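You operate a simulated robot arm through the tools that you are given. There is no shell and no other tool.

The job below is to be done with a simulated robot arm. You get a single attempt, and the scene is never put back.

Task
Rethread feed one on the first creel and clear its lamp.
Fine: The yarn's teal toggle through the brass guide, then the white guide, then into its black cup; then lift the red-ball lever, then press this creel's blue reset key. Leave the other feeds as they are.

The check looks at the end state, three seconds after you hand in, the way a careful person would. Anything else that was tipped, shoved, dropped, spilled or broken makes it a failure.

Robot
A 7-joint arm with a fingered hand, fixed in place. Base frame: the origin is on the floor under the middle of its stand, x ahead of it, y to its left, z up. Lengths are in mm, angles in rad, forces in N, time in s.
With the tool pointing down near the work surface it reaches from about 820 to 920 mm from the base axis. Its first joint turns from -2.496 to 2.496 rad. Payload 3 kg.
The tool frame sits at the grasp point between the pads (the TCP): z along the fingers, y along the line on which they close. The tips reach 26 mm beyond it. The gripper opens to 148 mm; its body begins 73 mm behind the TCP. The gripper is a hand of 3 fingers: y runs from the thumb to the fingers, the wrist lies at [0, 0, -229] in the tool frame.
Orientation is told as [roll, pitch, yaw] about the base's x, y, z axes, in that order, counted from this pose: with the fingers straight down and closing along the base's y, the tool's x points along the base's -x, its y along +y and its z along -z.

Tools
- The arm moves only by the tool move_arm. Its argument "increments" is a list of rows, each a list of 6 numbers: the shift along the tool's x, y, z in units of 20 mm (1.0 is 20 mm), then the turn, a rotation vector about the tool's x, y, z in units of 5 degrees (1.0 is 5 degrees). In form: [[dx, dy, dz, ax, ay, az], ...]. A call has 1 to 20 rows; each row shifts and turns the commanded pose from where the row before left it, along the tool's axes as they then stand. A call with a number of a shift or a turn outside -1 to 1 is refused whole. A row lasts 0.2 s, in which the tool goes at most 50 mm and 0.15 rad; a call with a longer step from one row to the next is refused whole. Where a pose cannot be reached the arm comes as near as it can. A force on the tool above 40 N (or 10 N above the force at the start of the call, whichever is more), or a blocked arm, ends the call early, and 0.2 s more pass. In this call time passes only in rows, and 0.2 s behind the last. It gives the time, the measured TCP pose, the force on the tool (base axes), the opening and the grip force at its end, in the units of the frame above (readings bear some noise), with the torque about the TCP (base axes, N m) and any sound that the robot's microphone picked up.
- Cameras (640 x 400 px; columns grow to the right, rows downward): "scene" is fixed at [219, -499.3, 1890.2]; the picture's right is [0.96, -0.28, 0.00], its down [-0.16, -0.53, -0.83] and it looks along [0.23, 0.80, -0.56] (base axes); focal length 354 px, centre (320, 200). "wrist" rides on the gripper at [68, -39, -90] in the tool frame; the picture's right is [0.50, 0.87, 0.00], its down [-0.66, 0.38, -0.65] and it looks along [-0.57, 0.33, 0.76] (tool axes); focal length 222 px, centre (320, 200). There is no depth. A picture from a camera that has moved, and an enlarged one, comes with that camera's place and axes in the base frame and with its lens.
- snapshot(camera): a new picture of that camera. No time passes.
- slide_trunk(by): slides the trunk up (or, below 0, down) by that many mm; the arm rides with it, the base frame stays. It gives what a move gives, with no picture.
- move_fingers(finger1, finger2, thumb_bend): sets how far each is bent, from 0 (flat) to 1 (curled in); at 0.3 the hand is open as for a grip, at 0.7 the pads meet at the TCP. One left out holds its place. A second passes; each finger stops where it meets its share of the squeeze, and holds until it gets a number again. It is the only way to open and close the hand. It gives what a move gives, with no picture; readings hold the bend of each and the force on the fingers (four entries, about 0 where the hand has none), thumb and palm.
- zoom(camera, box): a new picture of the part [left, top, right, bottom] of that camera's present view, enlarged. No time passes.
- close_job(): hands the job in; it is judged then, once.

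Places have to be worked out from the pictures, the camera data and where the tool is seen. Open the gripper and draw the arm clear of the work before you hand the job in, unless the task says otherwise.

The tools are called as name(argument=value, ...) on one line, values as JSON. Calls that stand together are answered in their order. move_arm: Moves the arm, as the interface text tells. Its arguments: {"type":"object","properties":{"increments":{"type":"array"}},"required":["increments"]} The other tools are called the same way: slide_trunk (by) moves the trunk up or down; move_fingers (finger1, finger2, thumb_bend) moves the fingers one by one; snapshot (camera) takes a picture; zoom (camera, box) takes an enlarged picture of a part of a camera's view; close_job () hands the job in.

At the start:

```text
time_s: 0.0
position: [537.4, 529.4, 1466.8]
orientation: [0.0, -0.001, 0.001]
force: [-0.6, -0.4, 1.0]
torque: [0.01, 0.03, 0.01]
opening: 148.0
gripper_force: 0.0
shape: jaw
bend: [0.3, 0.3, 0.3]
finger forces: [0.1, 0.0, 0.0, 0.0, 0.1, 0.0]
trunk travel left (down, up): [-885.0, 5.0]
```

scene: 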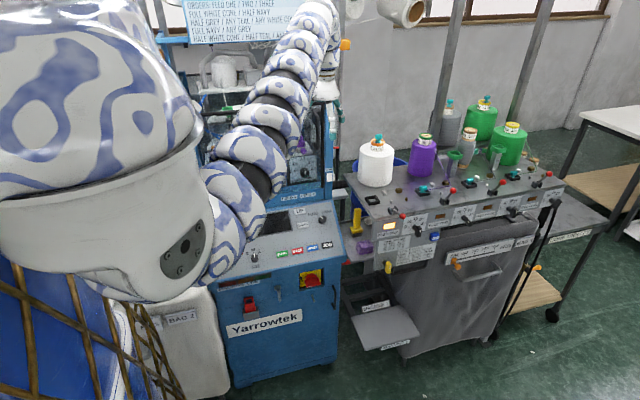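
wrist: 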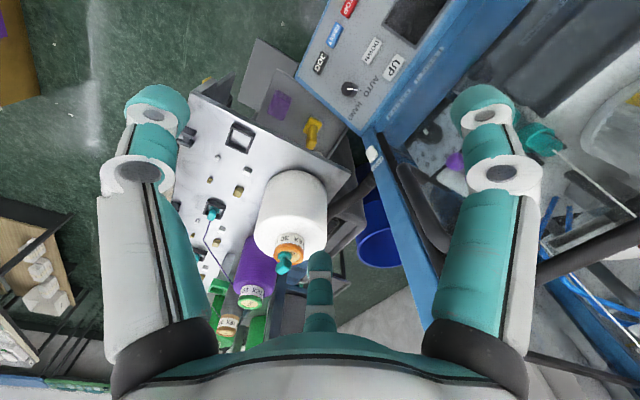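

I'll begin by studying the creel in enlarged views before moving anything.

zoom(camera="scene", box=[335, 130, 455, 205])

zoom(camera="scene", box=[340, 190, 460, 280])

zoom(camera="scene", box=[420, 90, 580, 210])

zoom(camera="wrist", box=[170, 90, 350, 210])

zoom(camera="wrist", box=[180, 190, 340, 350])

```text
5.33 times, centred on (395, 168) of scene
camera zoom: at [219.0, -499.3, 1890.2], right [0.96, -0.28, 0.0], down [-0.16, -0.53, -0.83], along [0.23, 0.8, -0.56], focal length 1889 px, centre (-80, 373)
```

zoom: 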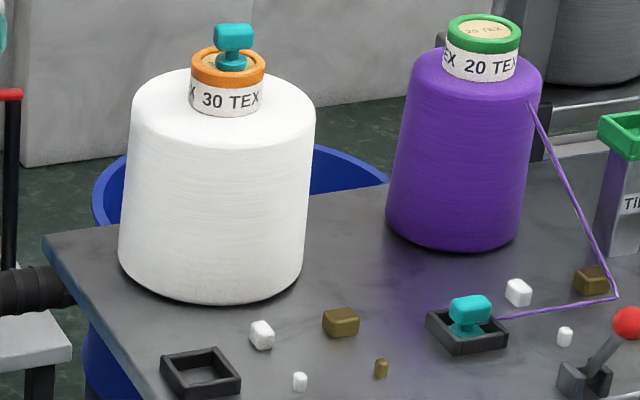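

```text
4.44 times, centred on (400, 235) of scene
camera zoom: at [219.0, -499.3, 1890.2], right [0.96, -0.28, 0.0], down [-0.16, -0.53, -0.83], along [0.23, 0.8, -0.56], focal length 1574 px, centre (-36, 44)
```

zoom: 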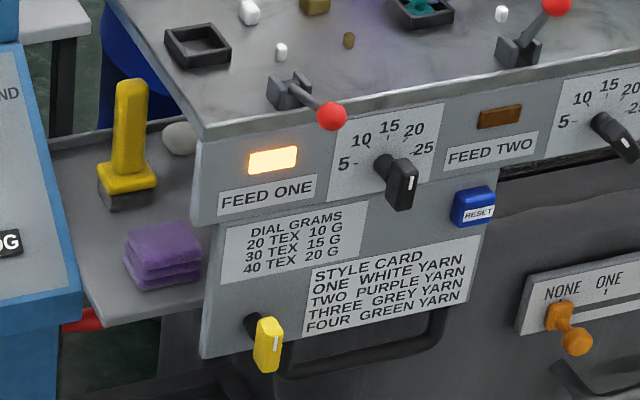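

```text
3.33 times, centred on (500, 150) of scene
camera zoom: at [219.0, -499.3, 1890.2], right [0.96, -0.28, 0.0], down [-0.16, -0.53, -0.83], along [0.23, 0.8, -0.56], focal length 1180 px, centre (-280, 367)
```

zoom: 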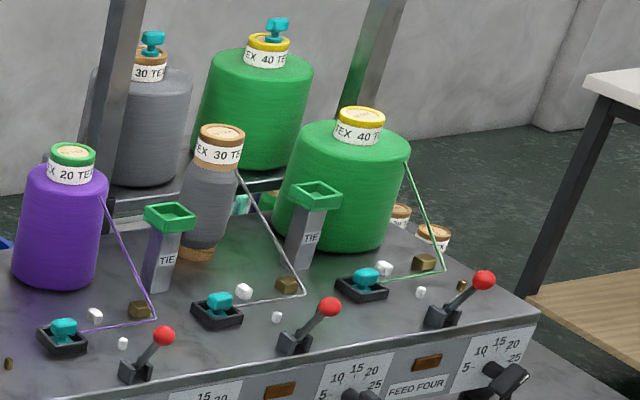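

```text
3.33 times, centred on (260, 150) of wrist
camera zoom: at [469.9, 489.5, 1557.0], right [-0.5, 0.87, 0.0], down [0.66, 0.38, 0.65], along [0.57, 0.33, -0.76], focal length 740 px, centre (520, 367)
```

zoom: 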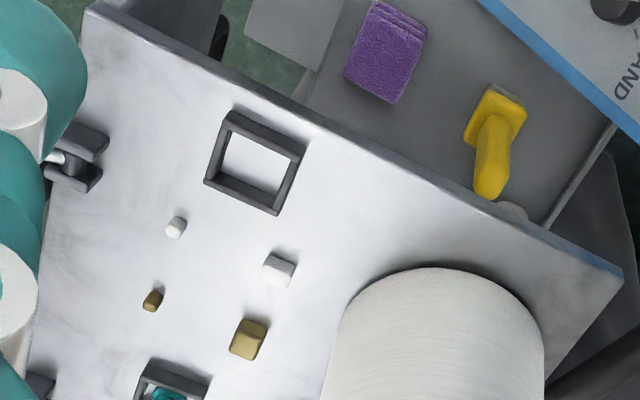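

```text
2.50 times, centred on (260, 270) of wrist
camera zoom: at [469.9, 489.5, 1557.0], right [-0.5, 0.87, 0.0], down [0.66, 0.38, 0.65], along [0.57, 0.33, -0.76], focal length 555 px, centre (470, 25)
```

zoom: 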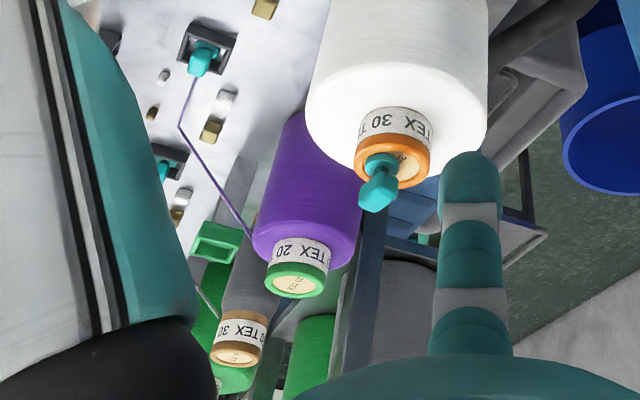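

The scene and wrist rays agree well. They put the feed-one cup near (693, 455, 1187), the white guide at x≈752 and the brass guide at x≈812, both with their gap over y≈433–479, and the toggle at about (762, 592, 1355) on the white cone. I'll move partway toward the toggle at a safe height and check reach.

move_arm(increments=[[-1, 0.2, 0, 0, 0, 0], [-1, 0.3, 0, 0, 0, 0], [-1, 0.3, 0, 0, 0, 0], [-1, 0.3, 0, 0, 0, 0], [-1, 0.3, 0, 0, 0, 0], [-1, 0.3, 0, 0, 0, 0]])

```text
time_s: 1.4
position: [568.7, 511.4, 1458.0]
orientation: [-0.001, -0.001, -0.001]
force: [0.1, 0.3, 0.2]
torque: [0.0, -0.02, 0.01]
opening: 147.8
gripper_force: 0.1
shape: jaw
bend: [0.3, 0.3, 0.3]
finger forces: [0.1, 0.0, 0.0, 0.1, 0.0, 0.0]
out of reach, approached as far as the arm can: row 1, 2, 3, 4, 5, 6
trunk travel left (down, up): [-885.0, 5.0]
```

The arm stopped at about 765 mm radius at this height, so straight-down reach is limited up here. I'll look at the present views before choosing between a tilt and a trunk change.

snapshot(camera="scene")

snapshot(camera="wrist")

```text
taken
```

scene: 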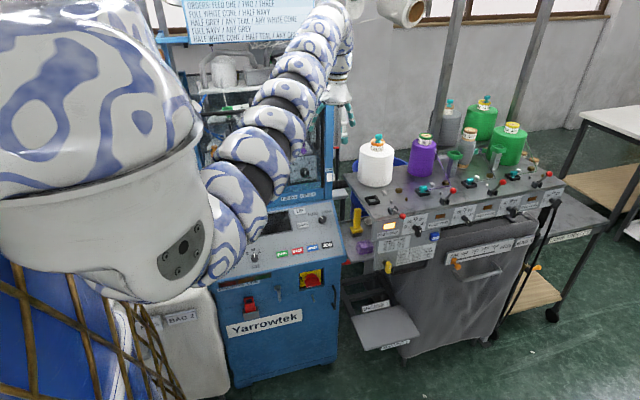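

```text
taken
camera wrist: at [501.6, 472.0, 1547.9], right [-0.5, 0.87, 0.0], down [0.66, 0.38, 0.65], along [0.57, 0.33, -0.76], focal length 222 px, centre (320, 200)
```

wrist: 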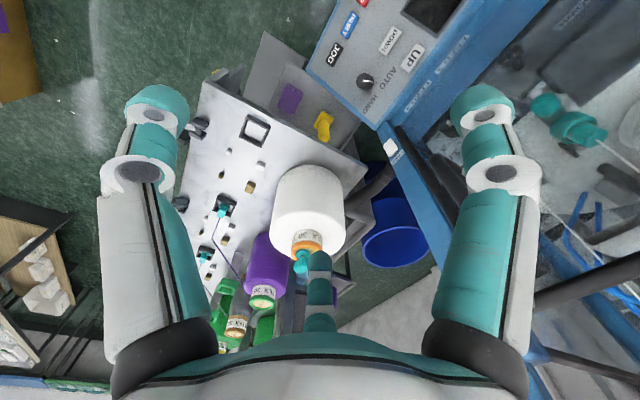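

The hand is clear of the machine, and from the limits it looks like leaning the fingers outward will bring the wrist back into reach. I'll tilt the tool about 40° toward azimuth 35°, with no shift, and see where it ends up.

move_arm(increments=[[0, 0, 0, -0.574, -0.819, 0], [0, 0, 0, -0.574, -0.819, 0], [0, 0, 0, -0.574, -0.819, 0], [0, 0, 0, -0.574, -0.819, 0], [0, 0, 0, -0.574, -0.819, 0], [0, 0, 0, -0.574, -0.819, 0], [0, 0, 0, -0.574, -0.819, 0], [0, 0, 0, -0.574, -0.819, 0]])

```text
time_s: 3.4
position: [584.9, 516.9, 1564.2]
orientation: [0.55, -0.685, -0.191]
force: [-1.3, -0.6, 0.7]
torque: [0.05, 0.02, 0.0]
opening: 147.7
gripper_force: 0.0
shape: jaw
bend: [0.3, 0.3, 0.3]
finger forces: [0.0, 0.0, 0.0, 0.1, 0.1, 0.0]
trunk travel left (down, up): [-885.0, 5.0]
stopped in row 8: the arm was blocked; the commanded pose is now the measured one
```

The tilt was taken but the tool rose to z≈1564 and the arm was blocked in the last row. I'll look at both views to see what happened.

snapshot(camera="scene")

snapshot(camera="wrist")

```text
taken
```

scene: 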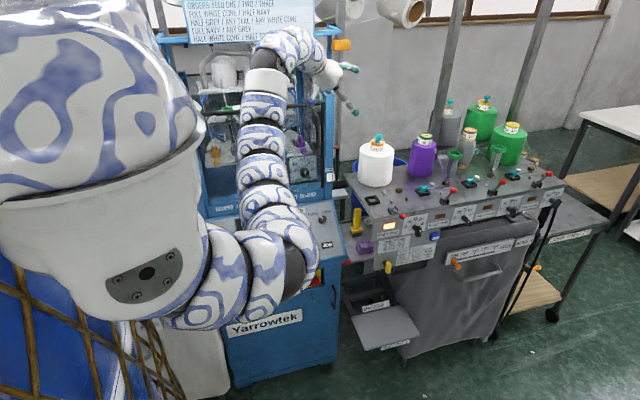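

```text
taken
camera wrist: at [483.6, 453.9, 1564.9], right [-0.52, 0.85, 0.04], down [0.03, -0.03, 1.0], along [0.85, 0.52, -0.01], focal length 222 px, centre (320, 200)
```

wrist: 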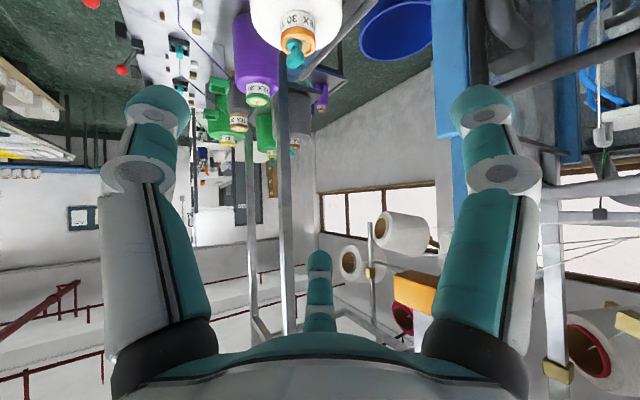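

The arm has re-folded with its elbow out, and the tool now points outward and down, 49° off vertical toward azimuth 33°. The commanded pose was reset to the measured one. I'll advance along the tool axis toward a standoff about 90 mm short of the toggle.

move_arm(increments=[[0.02, -0.21, 0.9, 0, 0, 0], [0.02, -0.21, 0.9, 0, 0, 0], [0.02, -0.21, 0.9, 0, 0, 0], [0.02, -0.21, 0.9, 0, 0, 0], [0.02, -0.21, 0.9, 0, 0, 0]])

```text
time_s: 4.6
position: [643.3, 535.8, 1495.8]
orientation: [0.552, -0.684, -0.19]
force: [-0.6, 0.9, -0.3]
torque: [-0.01, 0.01, 0.02]
opening: 148.1
gripper_force: 0.1
shape: jaw
bend: [0.3, 0.3, 0.3]
finger forces: [0.0, 0.0, 0.0, 0.0, 0.0, 0.0]
trunk travel left (down, up): [-885.0, 5.0]
```

That tracked well: no contact, and the pose follows the command. I'll take the second half of the move to the standoff, then look.

move_arm(increments=[[0.02, -0.21, 0.9, 0, 0, 0], [0.02, -0.21, 0.9, 0, 0, 0], [0.02, -0.21, 0.9, 0, 0, 0], [0.02, -0.21, 0.9, 0, 0, 0], [0.02, -0.21, 0.9, 0, 0, 0]])

snapshot(camera="scene")

snapshot(camera="wrist")

```text
time_s: 5.8
position: [699.1, 555.6, 1426.7]
orientation: [0.55, -0.686, -0.188]
force: [0.6, 0.1, 0.5]
torque: [0.02, 0.03, -0.01]
opening: 148.0
gripper_force: 0.0
shape: jaw
bend: [0.3, 0.3, 0.3]
finger forces: [0.1, 0.0, 0.0, 0.0, 0.0, 0.0]
trunk travel left (down, up): [-885.0, 5.0]
```

```text
taken
```

scene: 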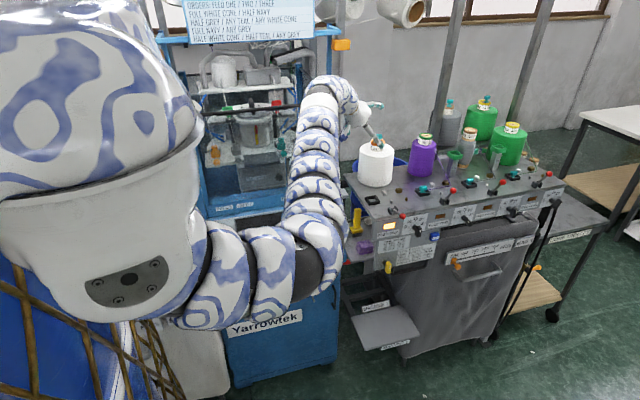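

```text
taken
camera wrist: at [599.1, 493.5, 1425.9], right [-0.52, 0.85, 0.04], down [0.03, -0.03, 1.0], along [0.85, 0.52, -0.01], focal length 222 px, centre (320, 200)
```

wrist: 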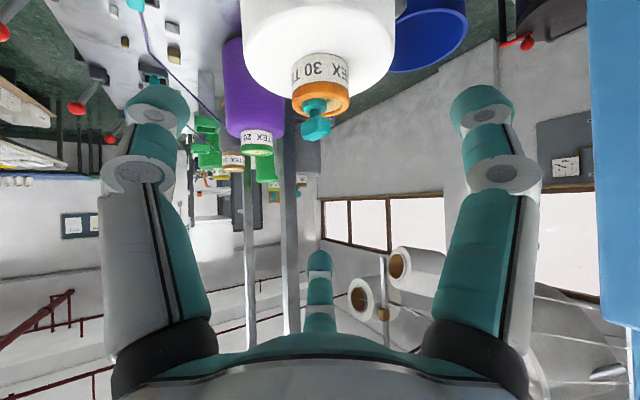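

Reach is fine with this lean. The toggle is in clear view of the wrist camera, so I'll zoom in on it to fix its head, foot and orientation.

zoom(camera="wrist", box=[260, 40, 380, 150])

zoom(camera="scene", box=[340, 90, 420, 150])

```text
3.64 times, centred on (320, 95) of wrist
camera zoom: at [599.1, 493.5, 1425.9], right [-0.52, 0.85, 0.04], down [0.03, -0.03, 1.0], along [0.85, 0.52, -0.01], focal length 808 px, centre (320, 582)
```

zoom: 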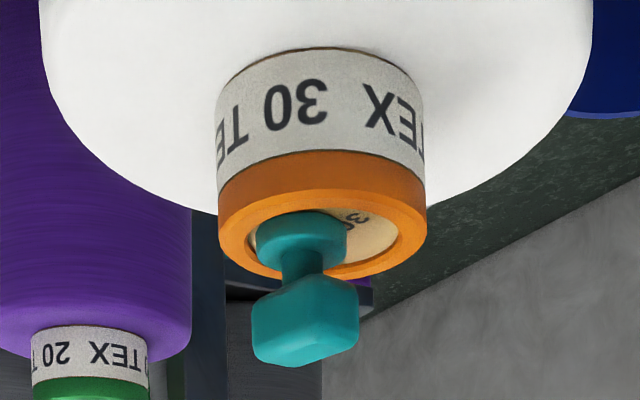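

```text
6.67 times, centred on (380, 120) of scene
camera zoom: at [219.0, -499.3, 1890.2], right [0.96, -0.28, 0.0], down [-0.16, -0.53, -0.83], along [0.23, 0.8, -0.56], focal length 2361 px, centre (-80, 733)
```

zoom: 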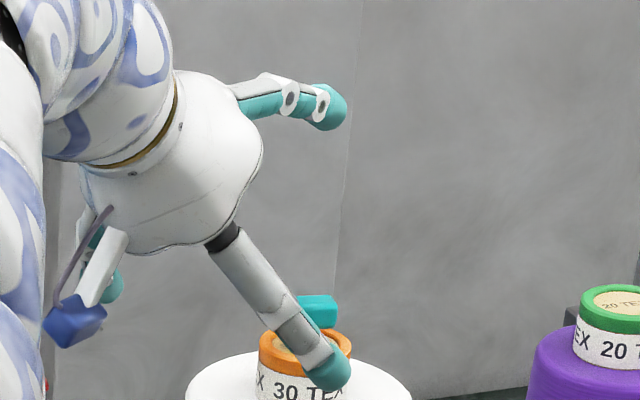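

I'll zoom in harder on the toggle head in the wrist view, so I know how its faces are turned before closing on it.

zoom(camera="wrist", box=[295, 90, 340, 148])

zoom(camera="scene", box=[364, 118, 396, 142])

zoom(camera="scene", box=[350, 165, 440, 225])

```text
6.90 times, centred on (318, 119) of wrist
camera zoom: at [599.1, 493.5, 1425.9], right [-0.52, 0.85, 0.04], down [0.03, -0.03, 1.0], along [0.85, 0.52, -0.01], focal length 1532 px, centre (337, 759)
```

zoom: 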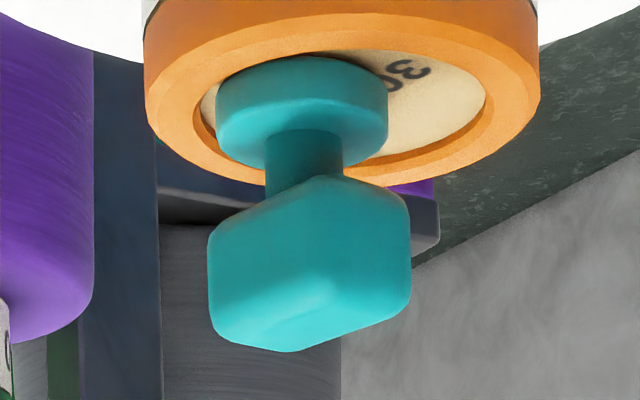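

```text
16.00 times, centred on (380, 130) of scene
camera zoom: at [219.0, -499.3, 1890.2], right [0.96, -0.28, 0.0], down [-0.16, -0.53, -0.83], along [0.23, 0.8, -0.56], focal length 5666 px, centre (-640, 1320)
```

zoom: 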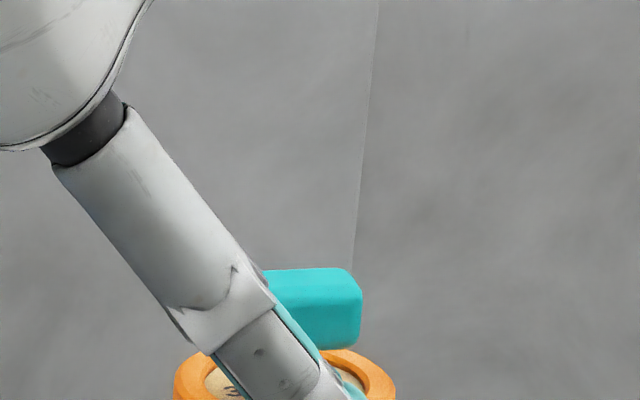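

```text
6.67 times, centred on (395, 195) of scene
camera zoom: at [219.0, -499.3, 1890.2], right [0.96, -0.28, 0.0], down [-0.16, -0.53, -0.83], along [0.23, 0.8, -0.56], focal length 2361 px, centre (-180, 233)
```

zoom: 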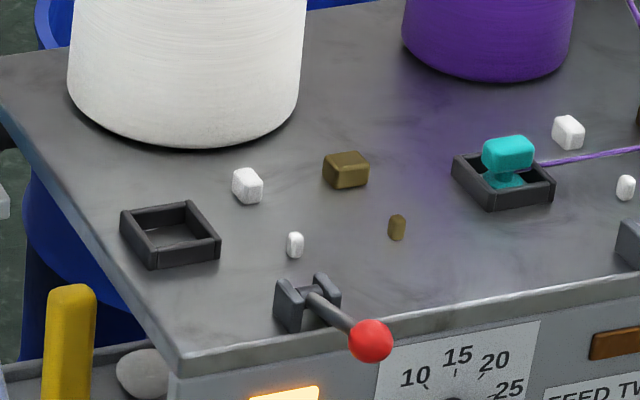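

The head is about 26 mm long in X, 12 mm in Y and 18 mm tall (z≈1354–1372), on a thin stem and round foot standing on the ring at z≈1340. A clean pinch has the thumb on its −Y face and the fingers on its +Y face. So I'll turn the tool to lean toward +X only (pitch ≈ −40°), staying at this standoff.

move_arm(increments=[[0, 0, 0, 0.98, 0.064, -0.334], [0, 0, 0, 0.98, 0.064, -0.334], [0, 0, 0, 0.98, 0.064, -0.334], [0, 0, 0, 0.98, 0.064, -0.334], [0, 0, 0, 0.98, 0.064, -0.334]])

```text
time_s: 7.2
position: [721.2, 534.4, 1426.6]
orientation: [0.005, -0.702, -0.032]
force: [-1.1, 0.9, -0.4]
torque: [-0.02, -0.06, -0.04]
opening: 148.1
gripper_force: 0.1
shape: jaw
bend: [0.3, 0.3, 0.3]
finger forces: [0.0, 0.1, 0.1, 0.0, 0.0, 0.0]
out of reach, approached as far as the arm can: row 5
trunk travel left (down, up): [-885.0, 5.0]
stopped in row 5: the arm was blocked; the commanded pose is now the measured one
```

The arm reports being blocked near the end of that turn. I'll check the view for what it's touching before anything else.

snapshot(camera="scene")

snapshot(camera="wrist")

```text
taken
```

scene: 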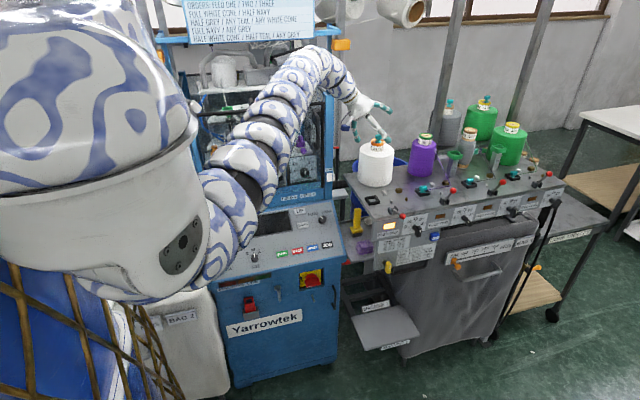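

```text
taken
camera wrist: at [609.2, 498.8, 1452.3], right [-0.35, 0.88, -0.32], down [0.09, 0.37, 0.92], along [0.93, 0.3, -0.21], focal length 222 px, centre (320, 200)
```

wrist: 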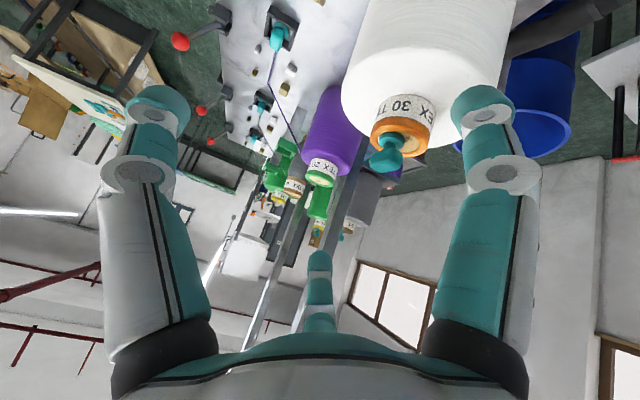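

The arm has re-folded into an almost straight shape, so this looks like an extension limit rather than contact: forces are near zero. I'll probe gently toward the toggle from here to learn where the reach ends.

move_arm(increments=[[0.1, 0.5, 0.3, 0, 0, 0], [0.1, 0.5, 0.3, 0, 0, 0]])

```text
time_s: 7.8
position: [725.7, 531.1, 1425.3]
orientation: [0.005, -0.698, -0.035]
force: [0.8, -0.7, 0.5]
torque: [-0.02, 0.03, 0.01]
opening: 148.0
gripper_force: 0.1
shape: jaw
bend: [0.3, 0.3, 0.3]
finger forces: [0.0, 0.0, 0.1, 0.1, 0.1, 0.0]
out of reach, approached as far as the arm can: row 1, 2
trunk travel left (down, up): [-885.0, 5.0]
```

That is a true reach limit for this lean: the wrist sits about 785 mm out at z≈1600. Before picking the grasp lean I want the reach nearer deck height, so I'll back off to the open space in front of the cone and somewhat lower.

move_arm(increments=[[0.58, -0.87, 0.22, 0, 0, 0], [0.58, -0.87, 0.22, 0, 0, 0], [0.58, -0.87, 0.22, 0, 0, 0], [0.58, -0.87, 0.22, 0, 0, 0], [0.58, -0.87, 0.22, 0, 0, 0], [0.58, -0.87, 0.22, 0, 0, 0]])

```text
time_s: 9.2
position: [684.2, 431.1, 1361.6]
orientation: [0.001, -0.696, -0.035]
force: [0.1, 0.3, 0.3]
torque: [0.0, 0.01, 0.02]
opening: 148.0
gripper_force: 0.0
shape: jaw
bend: [0.3, 0.3, 0.3]
finger forces: [0.1, 0.1, 0.1, 0.1, 0.0, 0.1]
trunk travel left (down, up): [-885.0, 5.0]
```

It tracked exactly. Now I'll turn the tool straight down here, over open deck, to see whether that is reachable at R≈810.

move_arm(increments=[[0, 0, 0, 0, 1, 0], [0, 0, 0, 0, 1, 0], [0, 0, 0, 0, 1, 0], [0, 0, 0, 0, 1, 0]])

snapshot(camera="scene")

snapshot(camera="wrist")

```text
time_s: 10.2
position: [682.9, 428.8, 1360.9]
orientation: [0.002, -0.349, -0.031]
force: [-0.5, 0.5, 0.4]
torque: [0.01, 0.01, 0.0]
opening: 148.0
gripper_force: 0.1
shape: jaw
bend: [0.3, 0.3, 0.3]
finger forces: [0.0, 0.0, 0.1, 0.0, 0.0, 0.1]
trunk travel left (down, up): [-885.0, 5.0]
```

```text
taken
```

scene: 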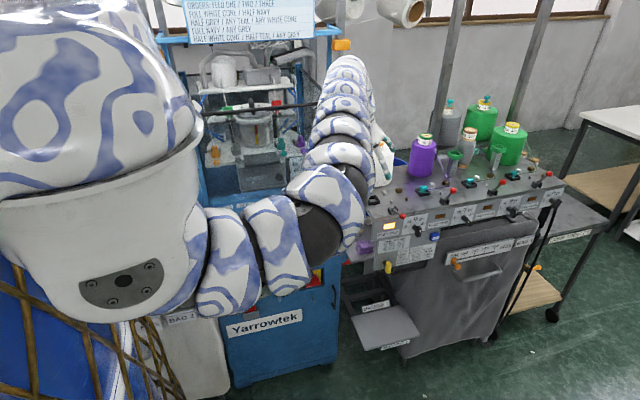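

```text
taken
camera wrist: at [587.7, 392.5, 1421.4], right [-0.44, 0.88, -0.17], down [0.4, 0.36, 0.84], along [0.8, 0.3, -0.52], focal length 222 px, centre (320, 200)
```

wrist: 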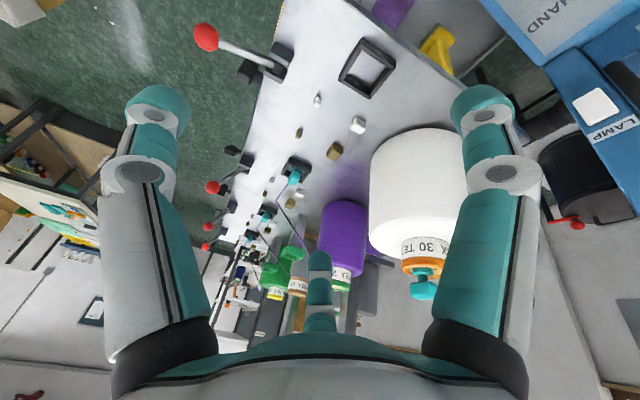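

Lean 20° holds easily at R≈806. I'll finish turning to straight down to learn the limit.

move_arm(increments=[[0, 0, 0, 0, 1, 0], [0, 0, 0, 0, 1, 0], [0, 0, 0, 0, 1, 0], [0, 0, 0, 0, 1, 0]])

```text
time_s: 11.2
position: [682.4, 428.7, 1359.7]
orientation: [0.002, 0.003, -0.033]
force: [0.0, -0.9, 0.0]
torque: [-0.02, -0.01, 0.01]
opening: 148.0
gripper_force: 0.0
shape: jaw
bend: [0.3, 0.3, 0.3]
finger forces: [0.1, 0.1, 0.1, 0.0, 0.1, 0.0]
trunk travel left (down, up): [-885.0, 5.0]
```

Straight down is fine here at wrist height 1589 and R≈806, so the earlier limit came from the tool direction. I'll probe outward along the radius, with the tips staying at z≈1334 above everything but the ring.

move_arm(increments=[[-0.85, 0.53, 0, 0, 0, 0], [-0.85, 0.53, 0, 0, 0, 0], [-0.85, 0.53, 0, 0, 0, 0]])

```text
time_s: 12.0
position: [686.5, 429.7, 1360.9]
orientation: [0.0, 0.0, -0.032]
force: [-0.4, -0.5, 0.5]
torque: [-0.02, 0.01, -0.02]
opening: 148.0
gripper_force: 0.0
shape: jaw
bend: [0.3, 0.3, 0.3]
finger forces: [0.0, 0.1, 0.0, 0.0, 0.0, 0.0]
out of reach, approached as far as the arm can: row 1, 2, 3
trunk travel left (down, up): [-885.0, 5.0]
```

Straight-down reach ends near R≈810 at this height, so the toggle at R≈965 needs about a 50° lean. I'll lean 50° toward azimuth 20° with a small roll. That puts the thumb squarely on the −Y face, one finger at the +Y/−X edge and one above, all clear of the ring. I'll make the turn here over open deck.

move_arm(increments=[[0, 0, 0, -0.437, -0.9, 0.153], [0, 0, 0, -0.437, -0.9, 0.153], [0, 0, 0, -0.437, -0.9, 0.153], [0, 0, 0, -0.437, -0.9, 0.153], [0, 0, 0, -0.437, -0.9, 0.153], [0, 0, 0, -0.437, -0.9, 0.153], [0, 0, 0, -0.437, -0.9, 0.153], [0, 0, 0, -0.437, -0.9, 0.153], [0, 0, 0, -0.437, -0.9, 0.153], [0, 0, 0, -0.437, -0.9, 0.153]])

```text
time_s: 14.2
position: [687.0, 429.3, 1360.6]
orientation: [0.217, -0.382, -0.144]
force: [-0.2, 0.3, 0.1]
torque: [-0.01, -0.01, 0.01]
opening: 148.0
gripper_force: 0.0
shape: jaw
bend: [0.3, 0.3, 0.3]
finger forces: [0.1, 0.0, 0.0, 0.0, 0.0, 0.1]
out of reach, approached as far as the arm can: row 6, 7, 8, 9, 10
trunk travel left (down, up): [-885.0, 5.0]
```

The turn stalled about half way, which looks like a joint limit in this folding rather than distance. I'll look at how the arm stands.

snapshot(camera="scene")

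```text
taken
```

scene: 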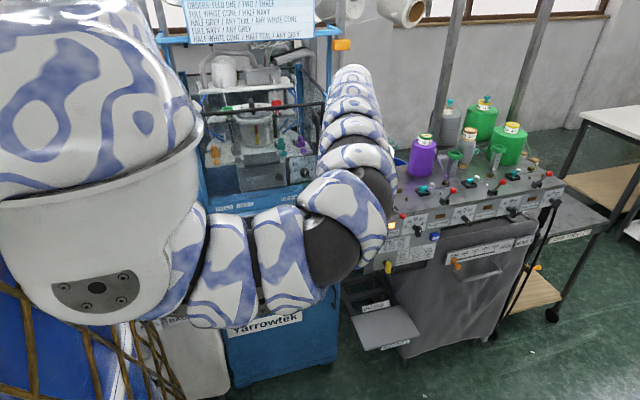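

The elbow is folded out toward the front here. The pose I held earlier at (699, 556, 1427) was already within about 13° of the orientation I want, so I'll go back up toward that region first and finish the lean there.

move_arm(increments=[[0.115, 0.886, -0.762, 0, 0, 0], [0.115, 0.886, -0.762, 0, 0, 0], [0.115, 0.886, -0.762, 0, 0, 0], [0.115, 0.886, -0.762, 0, 0, 0], [0.115, 0.886, -0.762, 0, 0, 0], [0.115, 0.886, -0.762, 0, 0, 0]])

```text
time_s: 15.6
position: [644.6, 519.1, 1459.7]
orientation: [0.216, -0.382, -0.145]
force: [0.1, 0.5, -0.9]
torque: [0.03, 0.0, 0.01]
opening: 147.8
gripper_force: 0.1
shape: jaw
bend: [0.3, 0.3, 0.3]
finger forces: [0.0, 0.0, 0.1, 0.0, 0.1, 0.0]
trunk travel left (down, up): [-885.0, 5.0]
```

I'm at (645, 519, 1460) as planned. Now I'll complete the lean toward azimuth 20°, about 25° of turn remaining.

move_arm(increments=[[0, 0, 0, -0.434, -0.9, 0.148], [0, 0, 0, -0.434, -0.9, 0.148], [0, 0, 0, -0.434, -0.9, 0.148], [0, 0, 0, -0.434, -0.9, 0.148], [0, 0, 0, -0.434, -0.9, 0.148]])

```text
time_s: 16.8
position: [656.8, 542.2, 1461.1]
orientation: [0.538, -0.726, -0.384]
force: [-0.7, 0.1, -0.6]
torque: [-0.02, 0.01, -0.03]
opening: 147.8
gripper_force: 0.1
shape: jaw
bend: [0.3, 0.3, 0.3]
finger forces: [0.0, 0.0, 0.1, 0.0, 0.1, 0.1]
out of reach, approached as far as the arm can: row 4, 5
trunk travel left (down, up): [-885.0, 5.0]
```

The orientation now matches the target and only the position drifted. I'll advance about 66 mm along the tool axis to the standoff point, 70 mm short of the grasp.

move_arm(increments=[[0.05, 0.13, 0.825, 0, 0, 0], [0.05, 0.13, 0.825, 0, 0, 0], [0.05, 0.13, 0.825, 0, 0, 0], [0.05, 0.13, 0.825, 0, 0, 0]])

snapshot(camera="wrist")

snapshot(camera="scene")

```text
time_s: 17.8
position: [702.5, 568.2, 1418.9]
orientation: [0.537, -0.725, -0.383]
force: [-0.9, 0.2, 0.1]
torque: [0.0, -0.01, -0.03]
opening: 148.2
gripper_force: 0.0
shape: jaw
bend: [0.3, 0.3, 0.3]
finger forces: [0.0, 0.1, 0.0, 0.0, 0.0, 0.1]
trunk travel left (down, up): [-885.0, 5.0]
```

```text
taken
camera wrist: at [591.0, 528.8, 1416.7], right [-0.34, 0.94, 0.0], down [-0.01, 0.0, 1.0], along [0.94, 0.34, 0.01], focal length 222 px, centre (320, 200)
```

wrist: 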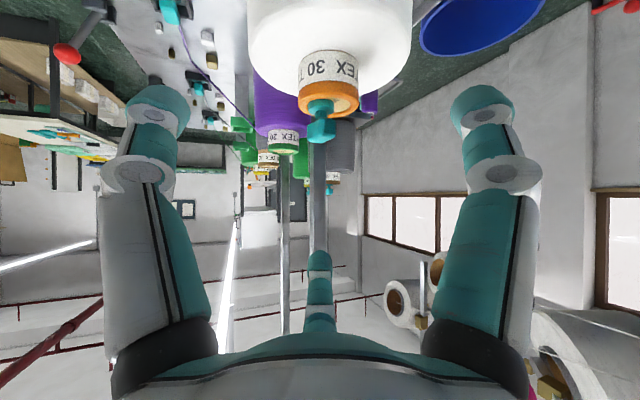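

```text
taken
```

scene: 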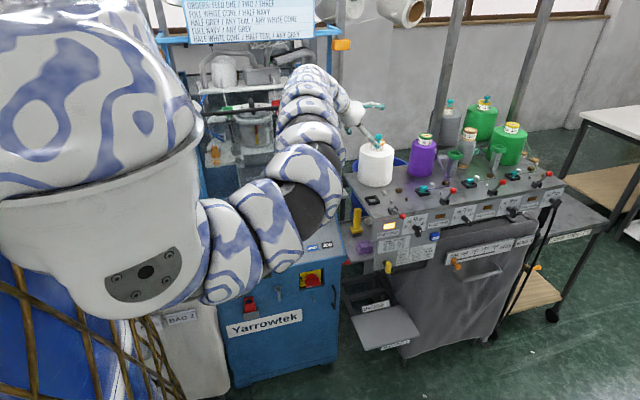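

Now at the standoff, with the hand level over the approach and the cone in view. I'll zoom on the toggle to refine its place from this viewpoint.

zoom(camera="wrist", box=[290, 70, 360, 150])

zoom(camera="scene", box=[340, 90, 420, 150])

```text
5.00 times, centred on (325, 110) of wrist
camera zoom: at [591.0, 528.8, 1416.7], right [-0.34, 0.94, 0.0], down [-0.01, 0.0, 1.0], along [0.94, 0.34, 0.01], focal length 1111 px, centre (295, 650)
```

zoom: 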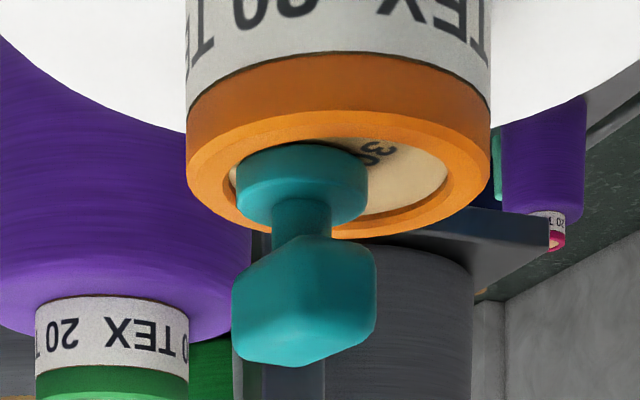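

```text
6.67 times, centred on (380, 120) of scene
camera zoom: at [219.0, -499.3, 1890.2], right [0.96, -0.28, 0.0], down [-0.16, -0.53, -0.83], along [0.23, 0.8, -0.56], focal length 2361 px, centre (-80, 733)
```

zoom: 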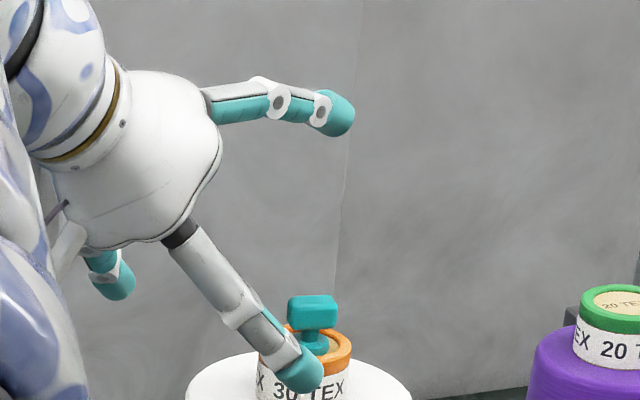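

The two views agree on the head centre, about (762, 592, 1362), with the ring top at z≈1340. Before going in I'll half-close the fingers here in free space to see how the tips travel.

move_fingers(finger1=0.5, finger2=0.5, thumb_bend=0.5)

snapshot(camera="wrist")

zoom(camera="scene", box=[340, 90, 420, 150])

```text
time_s: 18.8
position: [703.6, 569.8, 1419.3]
orientation: [0.537, -0.726, -0.383]
force: [-0.8, -0.3, -0.3]
torque: [0.04, -0.02, 0.02]
opening: 62.8
gripper_force: 0.1
shape: fingers
bend: [0.5, 0.5, 0.5]
finger forces: [0.1, 0.0, 0.0, 0.0, 0.0, 0.0]
trunk travel left (down, up): [-885.0, 5.0]
```

```text
taken
camera wrist: at [590.8, 528.6, 1417.6], right [-0.34, 0.94, 0.0], down [-0.01, -0.01, 1.0], along [0.94, 0.34, 0.01], focal length 222 px, centre (320, 200)
```

wrist: 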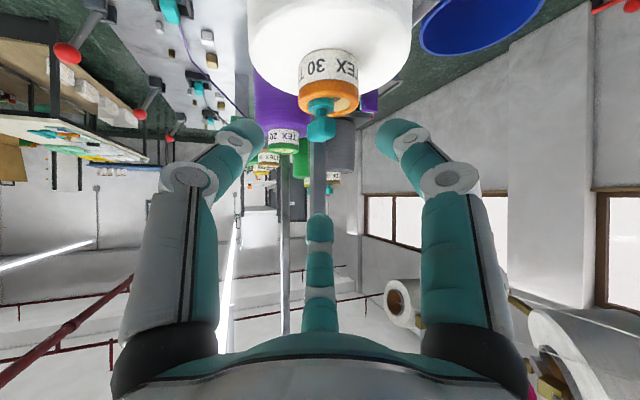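

```text
6.67 times, centred on (380, 120) of scene
camera zoom: at [219.0, -499.3, 1890.2], right [0.96, -0.28, 0.0], down [-0.16, -0.53, -0.83], along [0.23, 0.8, -0.56], focal length 2361 px, centre (-80, 733)
```

zoom: 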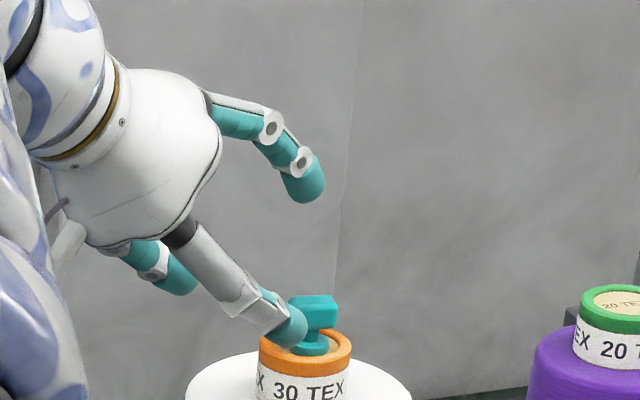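

The opening is now 63 mm. I'll close further in free space, to nearly meeting, to see where along the fingers the pads come together.

move_fingers(finger1=0.65, finger2=0.65, thumb_bend=0.65)

snapshot(camera="wrist")

zoom(camera="scene", box=[340, 90, 420, 150])

```text
time_s: 19.8
position: [702.8, 569.9, 1418.8]
orientation: [0.537, -0.728, -0.382]
force: [0.6, 0.1, 0.1]
torque: [0.0, -0.02, 0.02]
opening: 14.3
gripper_force: 0.0
shape: fingers
bend: [0.65, 0.65, 0.65]
finger forces: [0.0, 0.0, 0.0, 0.0, 0.0, 0.0]
trunk travel left (down, up): [-885.0, 5.0]
```

```text
taken
camera wrist: at [590.8, 528.7, 1417.5], right [-0.34, 0.94, 0.0], down [-0.01, -0.01, 1.0], along [0.94, 0.34, 0.01], focal length 222 px, centre (320, 200)
```

wrist: 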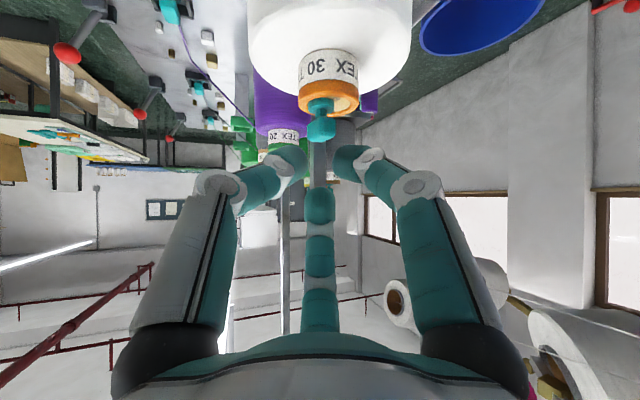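

```text
6.67 times, centred on (380, 120) of scene
camera zoom: at [219.0, -499.3, 1890.2], right [0.96, -0.28, 0.0], down [-0.16, -0.53, -0.83], along [0.23, 0.8, -0.56], focal length 2361 px, centre (-80, 733)
```

zoom: 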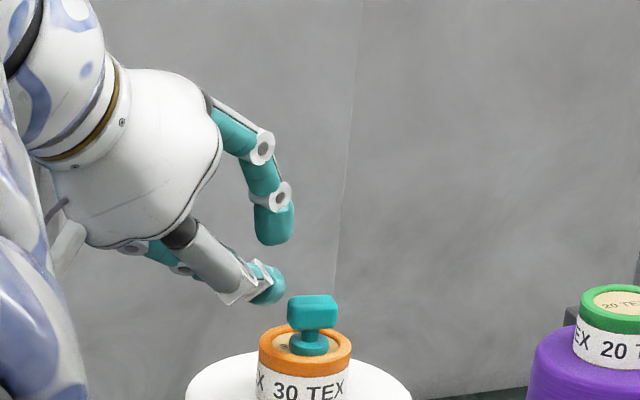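

The fingers close as a tip pinch, with the dome ends about 15–25 mm beyond the TCP. I'll reopen to 0.5 and advance two thirds of the way to the toggle, then re-check alignment.

move_fingers(finger1=0.48, finger2=0.48, thumb_bend=0.48)

move_arm(increments=[[0.01, 0.01, 0.8, 0, 0, 0], [0.01, 0.01, 0.8, 0, 0, 0], [0.01, 0.01, 0.8, 0, 0, 0]])

snapshot(camera="wrist")

zoom(camera="scene", box=[340, 90, 420, 150])

```text
time_s: 20.8
position: [703.4, 568.5, 1419.4]
orientation: [0.538, -0.726, -0.383]
force: [-0.1, -0.1, -1.1]
torque: [-0.01, 0.0, 0.0]
opening: 68.2
gripper_force: 0.0
shape: fingers
bend: [0.48, 0.48, 0.48]
finger forces: [0.0, 0.0, 0.0, 0.0, 0.0, 0.1]
trunk travel left (down, up): [-885.0, 5.0]
```

```text
time_s: 21.6
position: [738.4, 583.0, 1387.3]
orientation: [0.538, -0.725, -0.384]
force: [-0.6, 0.3, 0.2]
torque: [-0.03, 0.0, 0.0]
opening: 68.1
gripper_force: 0.0
shape: fingers
bend: [0.48, 0.48, 0.48]
finger forces: [0.1, 0.0, 0.0, 0.0, 0.0, 0.0]
trunk travel left (down, up): [-885.0, 5.0]
```

```text
taken
camera wrist: at [625.7, 542.2, 1385.9], right [-0.34, 0.94, 0.0], down [-0.01, -0.01, 1.0], along [0.94, 0.34, 0.02], focal length 222 px, centre (320, 200)
```

wrist: 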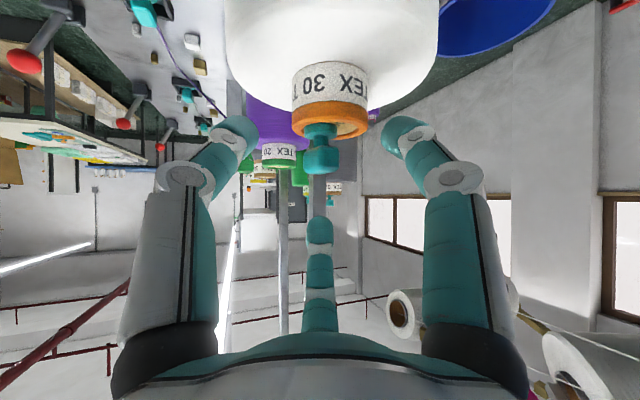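

```text
6.67 times, centred on (380, 120) of scene
camera zoom: at [219.0, -499.3, 1890.2], right [0.96, -0.28, 0.0], down [-0.16, -0.53, -0.83], along [0.23, 0.8, -0.56], focal length 2361 px, centre (-80, 733)
```

zoom: 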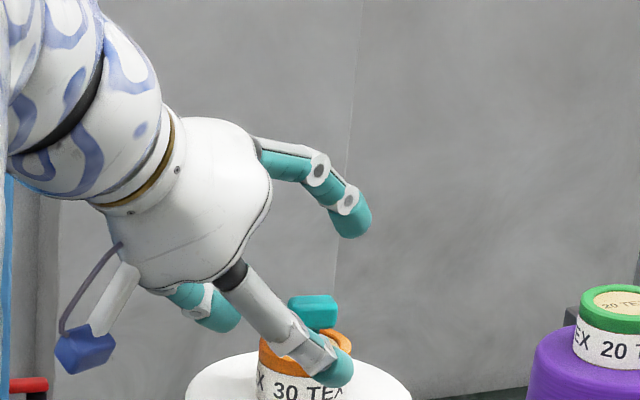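

The toggle is centred between the thumb and the opposite finger, and the gap to the ring looks right. I'll advance the last 19 mm.

move_arm(increments=[[0.02, 0.01, 0.49, 0, 0, 0], [0.02, 0.01, 0.49, 0, 0, 0]])

zoom(camera="wrist", box=[220, 90, 420, 270])

zoom(camera="scene", box=[340, 90, 420, 150])

```text
time_s: 22.2
position: [748.8, 589.1, 1375.5]
orientation: [0.534, -0.727, -0.382]
force: [-0.2, 0.6, -0.1]
torque: [0.0, -0.01, 0.02]
opening: 68.1
gripper_force: 0.0
shape: fingers
bend: [0.48, 0.48, 0.48]
finger forces: [0.0, 0.1, 0.0, 0.1, 0.0, 0.0]
trunk travel left (down, up): [-885.0, 5.0]
```

```text
2.22 times, centred on (320, 180) of wrist
camera zoom: at [638.8, 547.0, 1373.6], right [-0.34, 0.94, 0.0], down [-0.01, 0.0, 1.0], along [0.94, 0.34, 0.01], focal length 494 px, centre (320, 244)
```

zoom: 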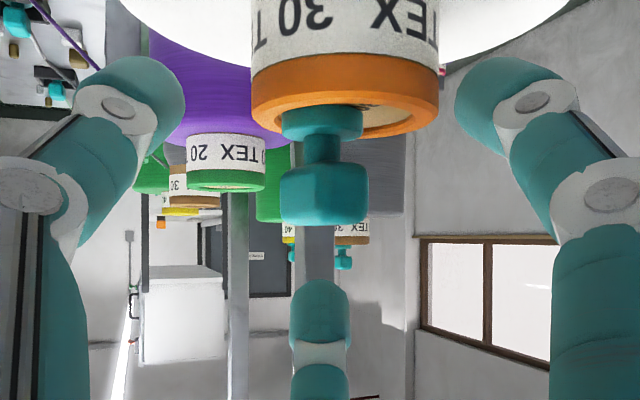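

```text
6.67 times, centred on (380, 120) of scene
camera zoom: at [219.0, -499.3, 1890.2], right [0.96, -0.28, 0.0], down [-0.16, -0.53, -0.83], along [0.23, 0.8, -0.56], focal length 2361 px, centre (-80, 733)
```

zoom: 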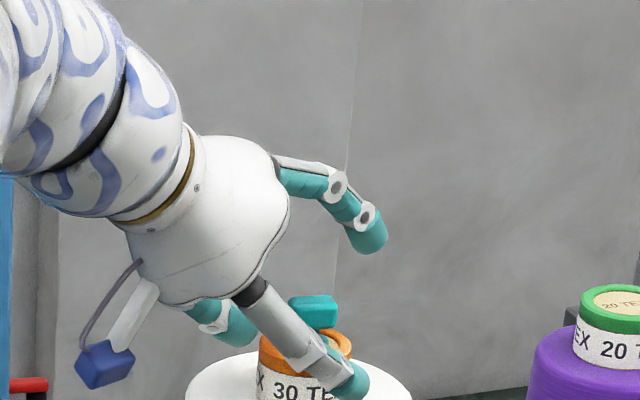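

Everything lines up: the head is about 14 mm beyond the TCP on the axis, with the tips clear of the ring. I'll close in stages, first to 0.58, and look again.

move_fingers(finger1=0.58, finger2=0.58, thumb_bend=0.58)

zoom(camera="wrist", box=[220, 90, 420, 270])

zoom(camera="scene", box=[350, 100, 410, 145])

```text
time_s: 23.2
position: [750.8, 588.6, 1375.1]
orientation: [0.538, -0.726, -0.383]
force: [-0.4, 1.9, 0.1]
torque: [0.03, 0.04, 0.09]
opening: 42.5
gripper_force: 1.0
shape: fingers
bend: [0.55, 0.57, 0.57]
finger forces: [1.6, 0.0, 0.1, 0.0, 0.1, 0.0]
trunk travel left (down, up): [-885.0, 5.0]
```

```text
2.22 times, centred on (320, 180) of wrist
camera zoom: at [637.9, 548.2, 1373.9], right [-0.34, 0.94, 0.0], down [-0.01, -0.01, 1.0], along [0.94, 0.34, 0.01], focal length 494 px, centre (320, 244)
```

zoom: 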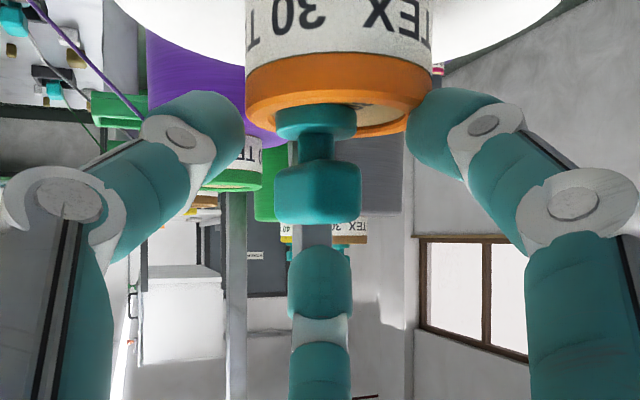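

```text
8.89 times, centred on (380, 122) of scene
camera zoom: at [219.0, -499.3, 1890.2], right [0.96, -0.28, 0.0], down [-0.16, -0.53, -0.83], along [0.23, 0.8, -0.56], focal length 3148 px, centre (-213, 889)
```

zoom: 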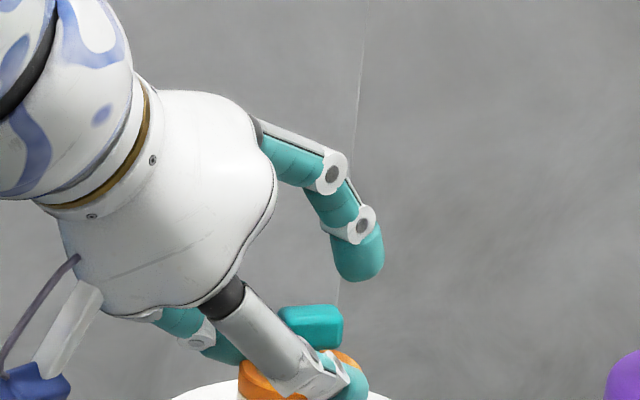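

Finger 1 (+X side of the tool) stopped with 1.6 N because its tip touched the orange ring, not the toggle. I'll reopen at once, then rise straight up. From there I can come down with the tips already nearly closed, so they pass above the ring.

move_fingers(finger1=0.46, finger2=0.48, thumb_bend=0.48)

move_arm(increments=[[-0.58, 0.335, -0.563, 0, 0, 0], [-0.58, 0.335, -0.563, 0, 0, 0]])

move_fingers(finger1=0.6, finger2=0.5, thumb_bend=0.6)

zoom(camera="wrist", box=[220, 70, 420, 250])

zoom(camera="scene", box=[350, 100, 410, 145])

```text
time_s: 24.2
position: [751.2, 589.0, 1376.3]
orientation: [0.538, -0.725, -0.382]
force: [0.2, -0.6, 0.6]
torque: [-0.02, -0.02, 0.04]
opening: 71.7
gripper_force: 0.0
shape: fingers
bend: [0.46, 0.48, 0.48]
finger forces: [0.0, 0.0, 0.1, 0.0, 0.0, 0.0]
trunk travel left (down, up): [-885.0, 5.0]
```

```text
time_s: 24.8
position: [749.8, 587.6, 1410.5]
orientation: [0.538, -0.725, -0.383]
force: [-0.1, -0.5, -0.7]
torque: [0.0, -0.01, 0.03]
opening: 71.5
gripper_force: 0.0
shape: fingers
bend: [0.46, 0.48, 0.48]
finger forces: [0.1, 0.0, 0.1, 0.1, 0.0, 0.0]
trunk travel left (down, up): [-885.0, 5.0]
```

```text
time_s: 25.8
position: [750.8, 588.2, 1409.6]
orientation: [0.538, -0.728, -0.382]
force: [-1.5, 0.2, -0.8]
torque: [0.01, 0.01, -0.03]
opening: 30.2
gripper_force: 0.0
shape: fingers
bend: [0.6, 0.5, 0.6]
finger forces: [0.1, 0.0, 0.1, 0.0, 0.0, 0.1]
trunk travel left (down, up): [-885.0, 5.0]
```

```text
2.22 times, centred on (320, 160) of wrist
camera zoom: at [639.1, 547.7, 1408.3], right [-0.34, 0.94, 0.0], down [-0.01, -0.01, 1.0], along [0.94, 0.34, 0.01], focal length 494 px, centre (320, 289)
```

zoom: 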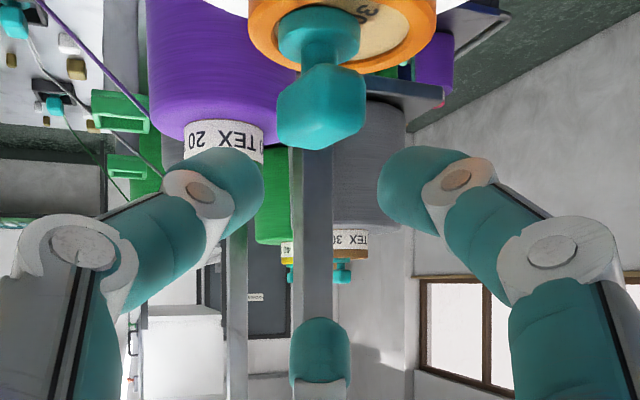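

```text
8.89 times, centred on (380, 122) of scene
camera zoom: at [219.0, -499.3, 1890.2], right [0.96, -0.28, 0.0], down [-0.16, -0.53, -0.83], along [0.23, 0.8, -0.56], focal length 3148 px, centre (-213, 889)
```

zoom: 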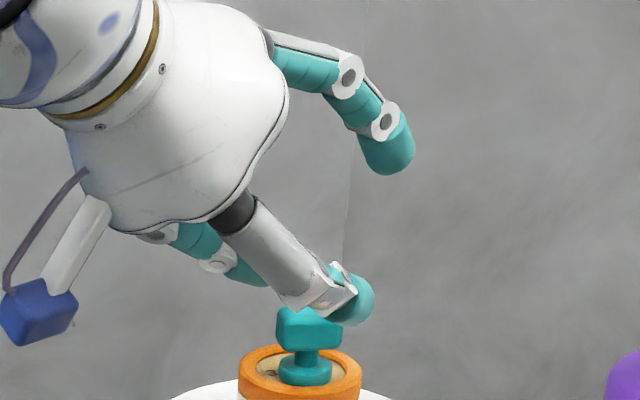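

From this view the tips come together about 23 mm below the TCP height, so the hand must sit higher, at TCP z≈1383. That puts the pinch at head height and keeps the tips above the ring. I'll shift slightly back, open the thumb and finger 1 a touch, and come down 27 mm vertically.

move_fingers(finger1=0.585, finger2=0.5, thumb_bend=0.585)

move_arm(increments=[[0.175, -0.09, -0.235, 0, 0, 0], [0.3, -0.17, 0.285, 0, 0, 0], [0.3, -0.17, 0.285, 0, 0, 0], [0.28, -0.17, 0.285, 0, 0, 0]])

zoom(camera="wrist", box=[220, 90, 420, 270])

zoom(camera="scene", box=[350, 100, 410, 145])

```text
time_s: 26.8
position: [750.8, 588.8, 1409.6]
orientation: [0.537, -0.727, -0.382]
force: [-1.0, 0.0, 1.1]
torque: [0.04, -0.02, 0.01]
opening: 35.5
gripper_force: 0.0
shape: fingers
bend: [0.58, 0.5, 0.58]
finger forces: [0.1, 0.0, 0.0, 0.0, 0.0, 0.0]
trunk travel left (down, up): [-885.0, 5.0]
```

```text
time_s: 27.8
position: [742.8, 587.3, 1382.7]
orientation: [0.539, -0.726, -0.383]
force: [-0.4, 0.5, -1.0]
torque: [-0.05, -0.01, 0.01]
opening: 35.8
gripper_force: 0.1
shape: fingers
bend: [0.58, 0.5, 0.58]
finger forces: [0.0, 0.0, 0.0, 0.1, 0.0, 0.1]
trunk travel left (down, up): [-885.0, 5.0]
```

```text
2.22 times, centred on (320, 180) of wrist
camera zoom: at [632.2, 546.8, 1381.7], right [-0.34, 0.94, 0.0], down [-0.01, -0.01, 1.0], along [0.94, 0.34, 0.01], focal length 494 px, centre (320, 244)
```

zoom: 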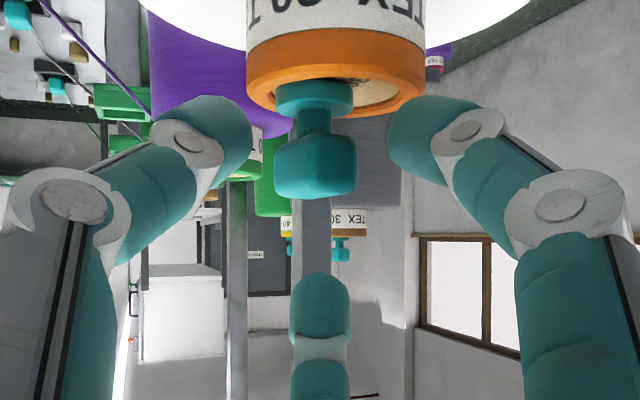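

```text
8.89 times, centred on (380, 122) of scene
camera zoom: at [219.0, -499.3, 1890.2], right [0.96, -0.28, 0.0], down [-0.16, -0.53, -0.83], along [0.23, 0.8, -0.56], focal length 3148 px, centre (-213, 889)
```

zoom: 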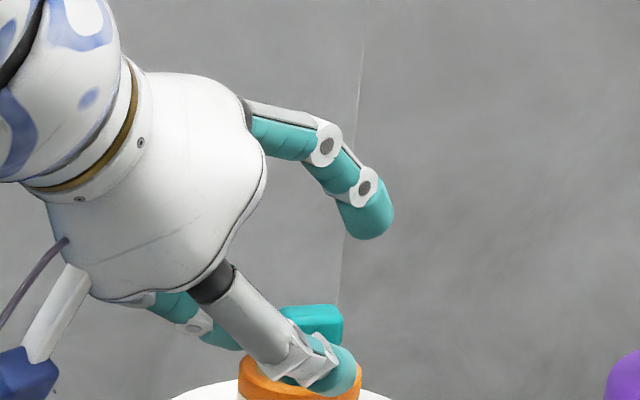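

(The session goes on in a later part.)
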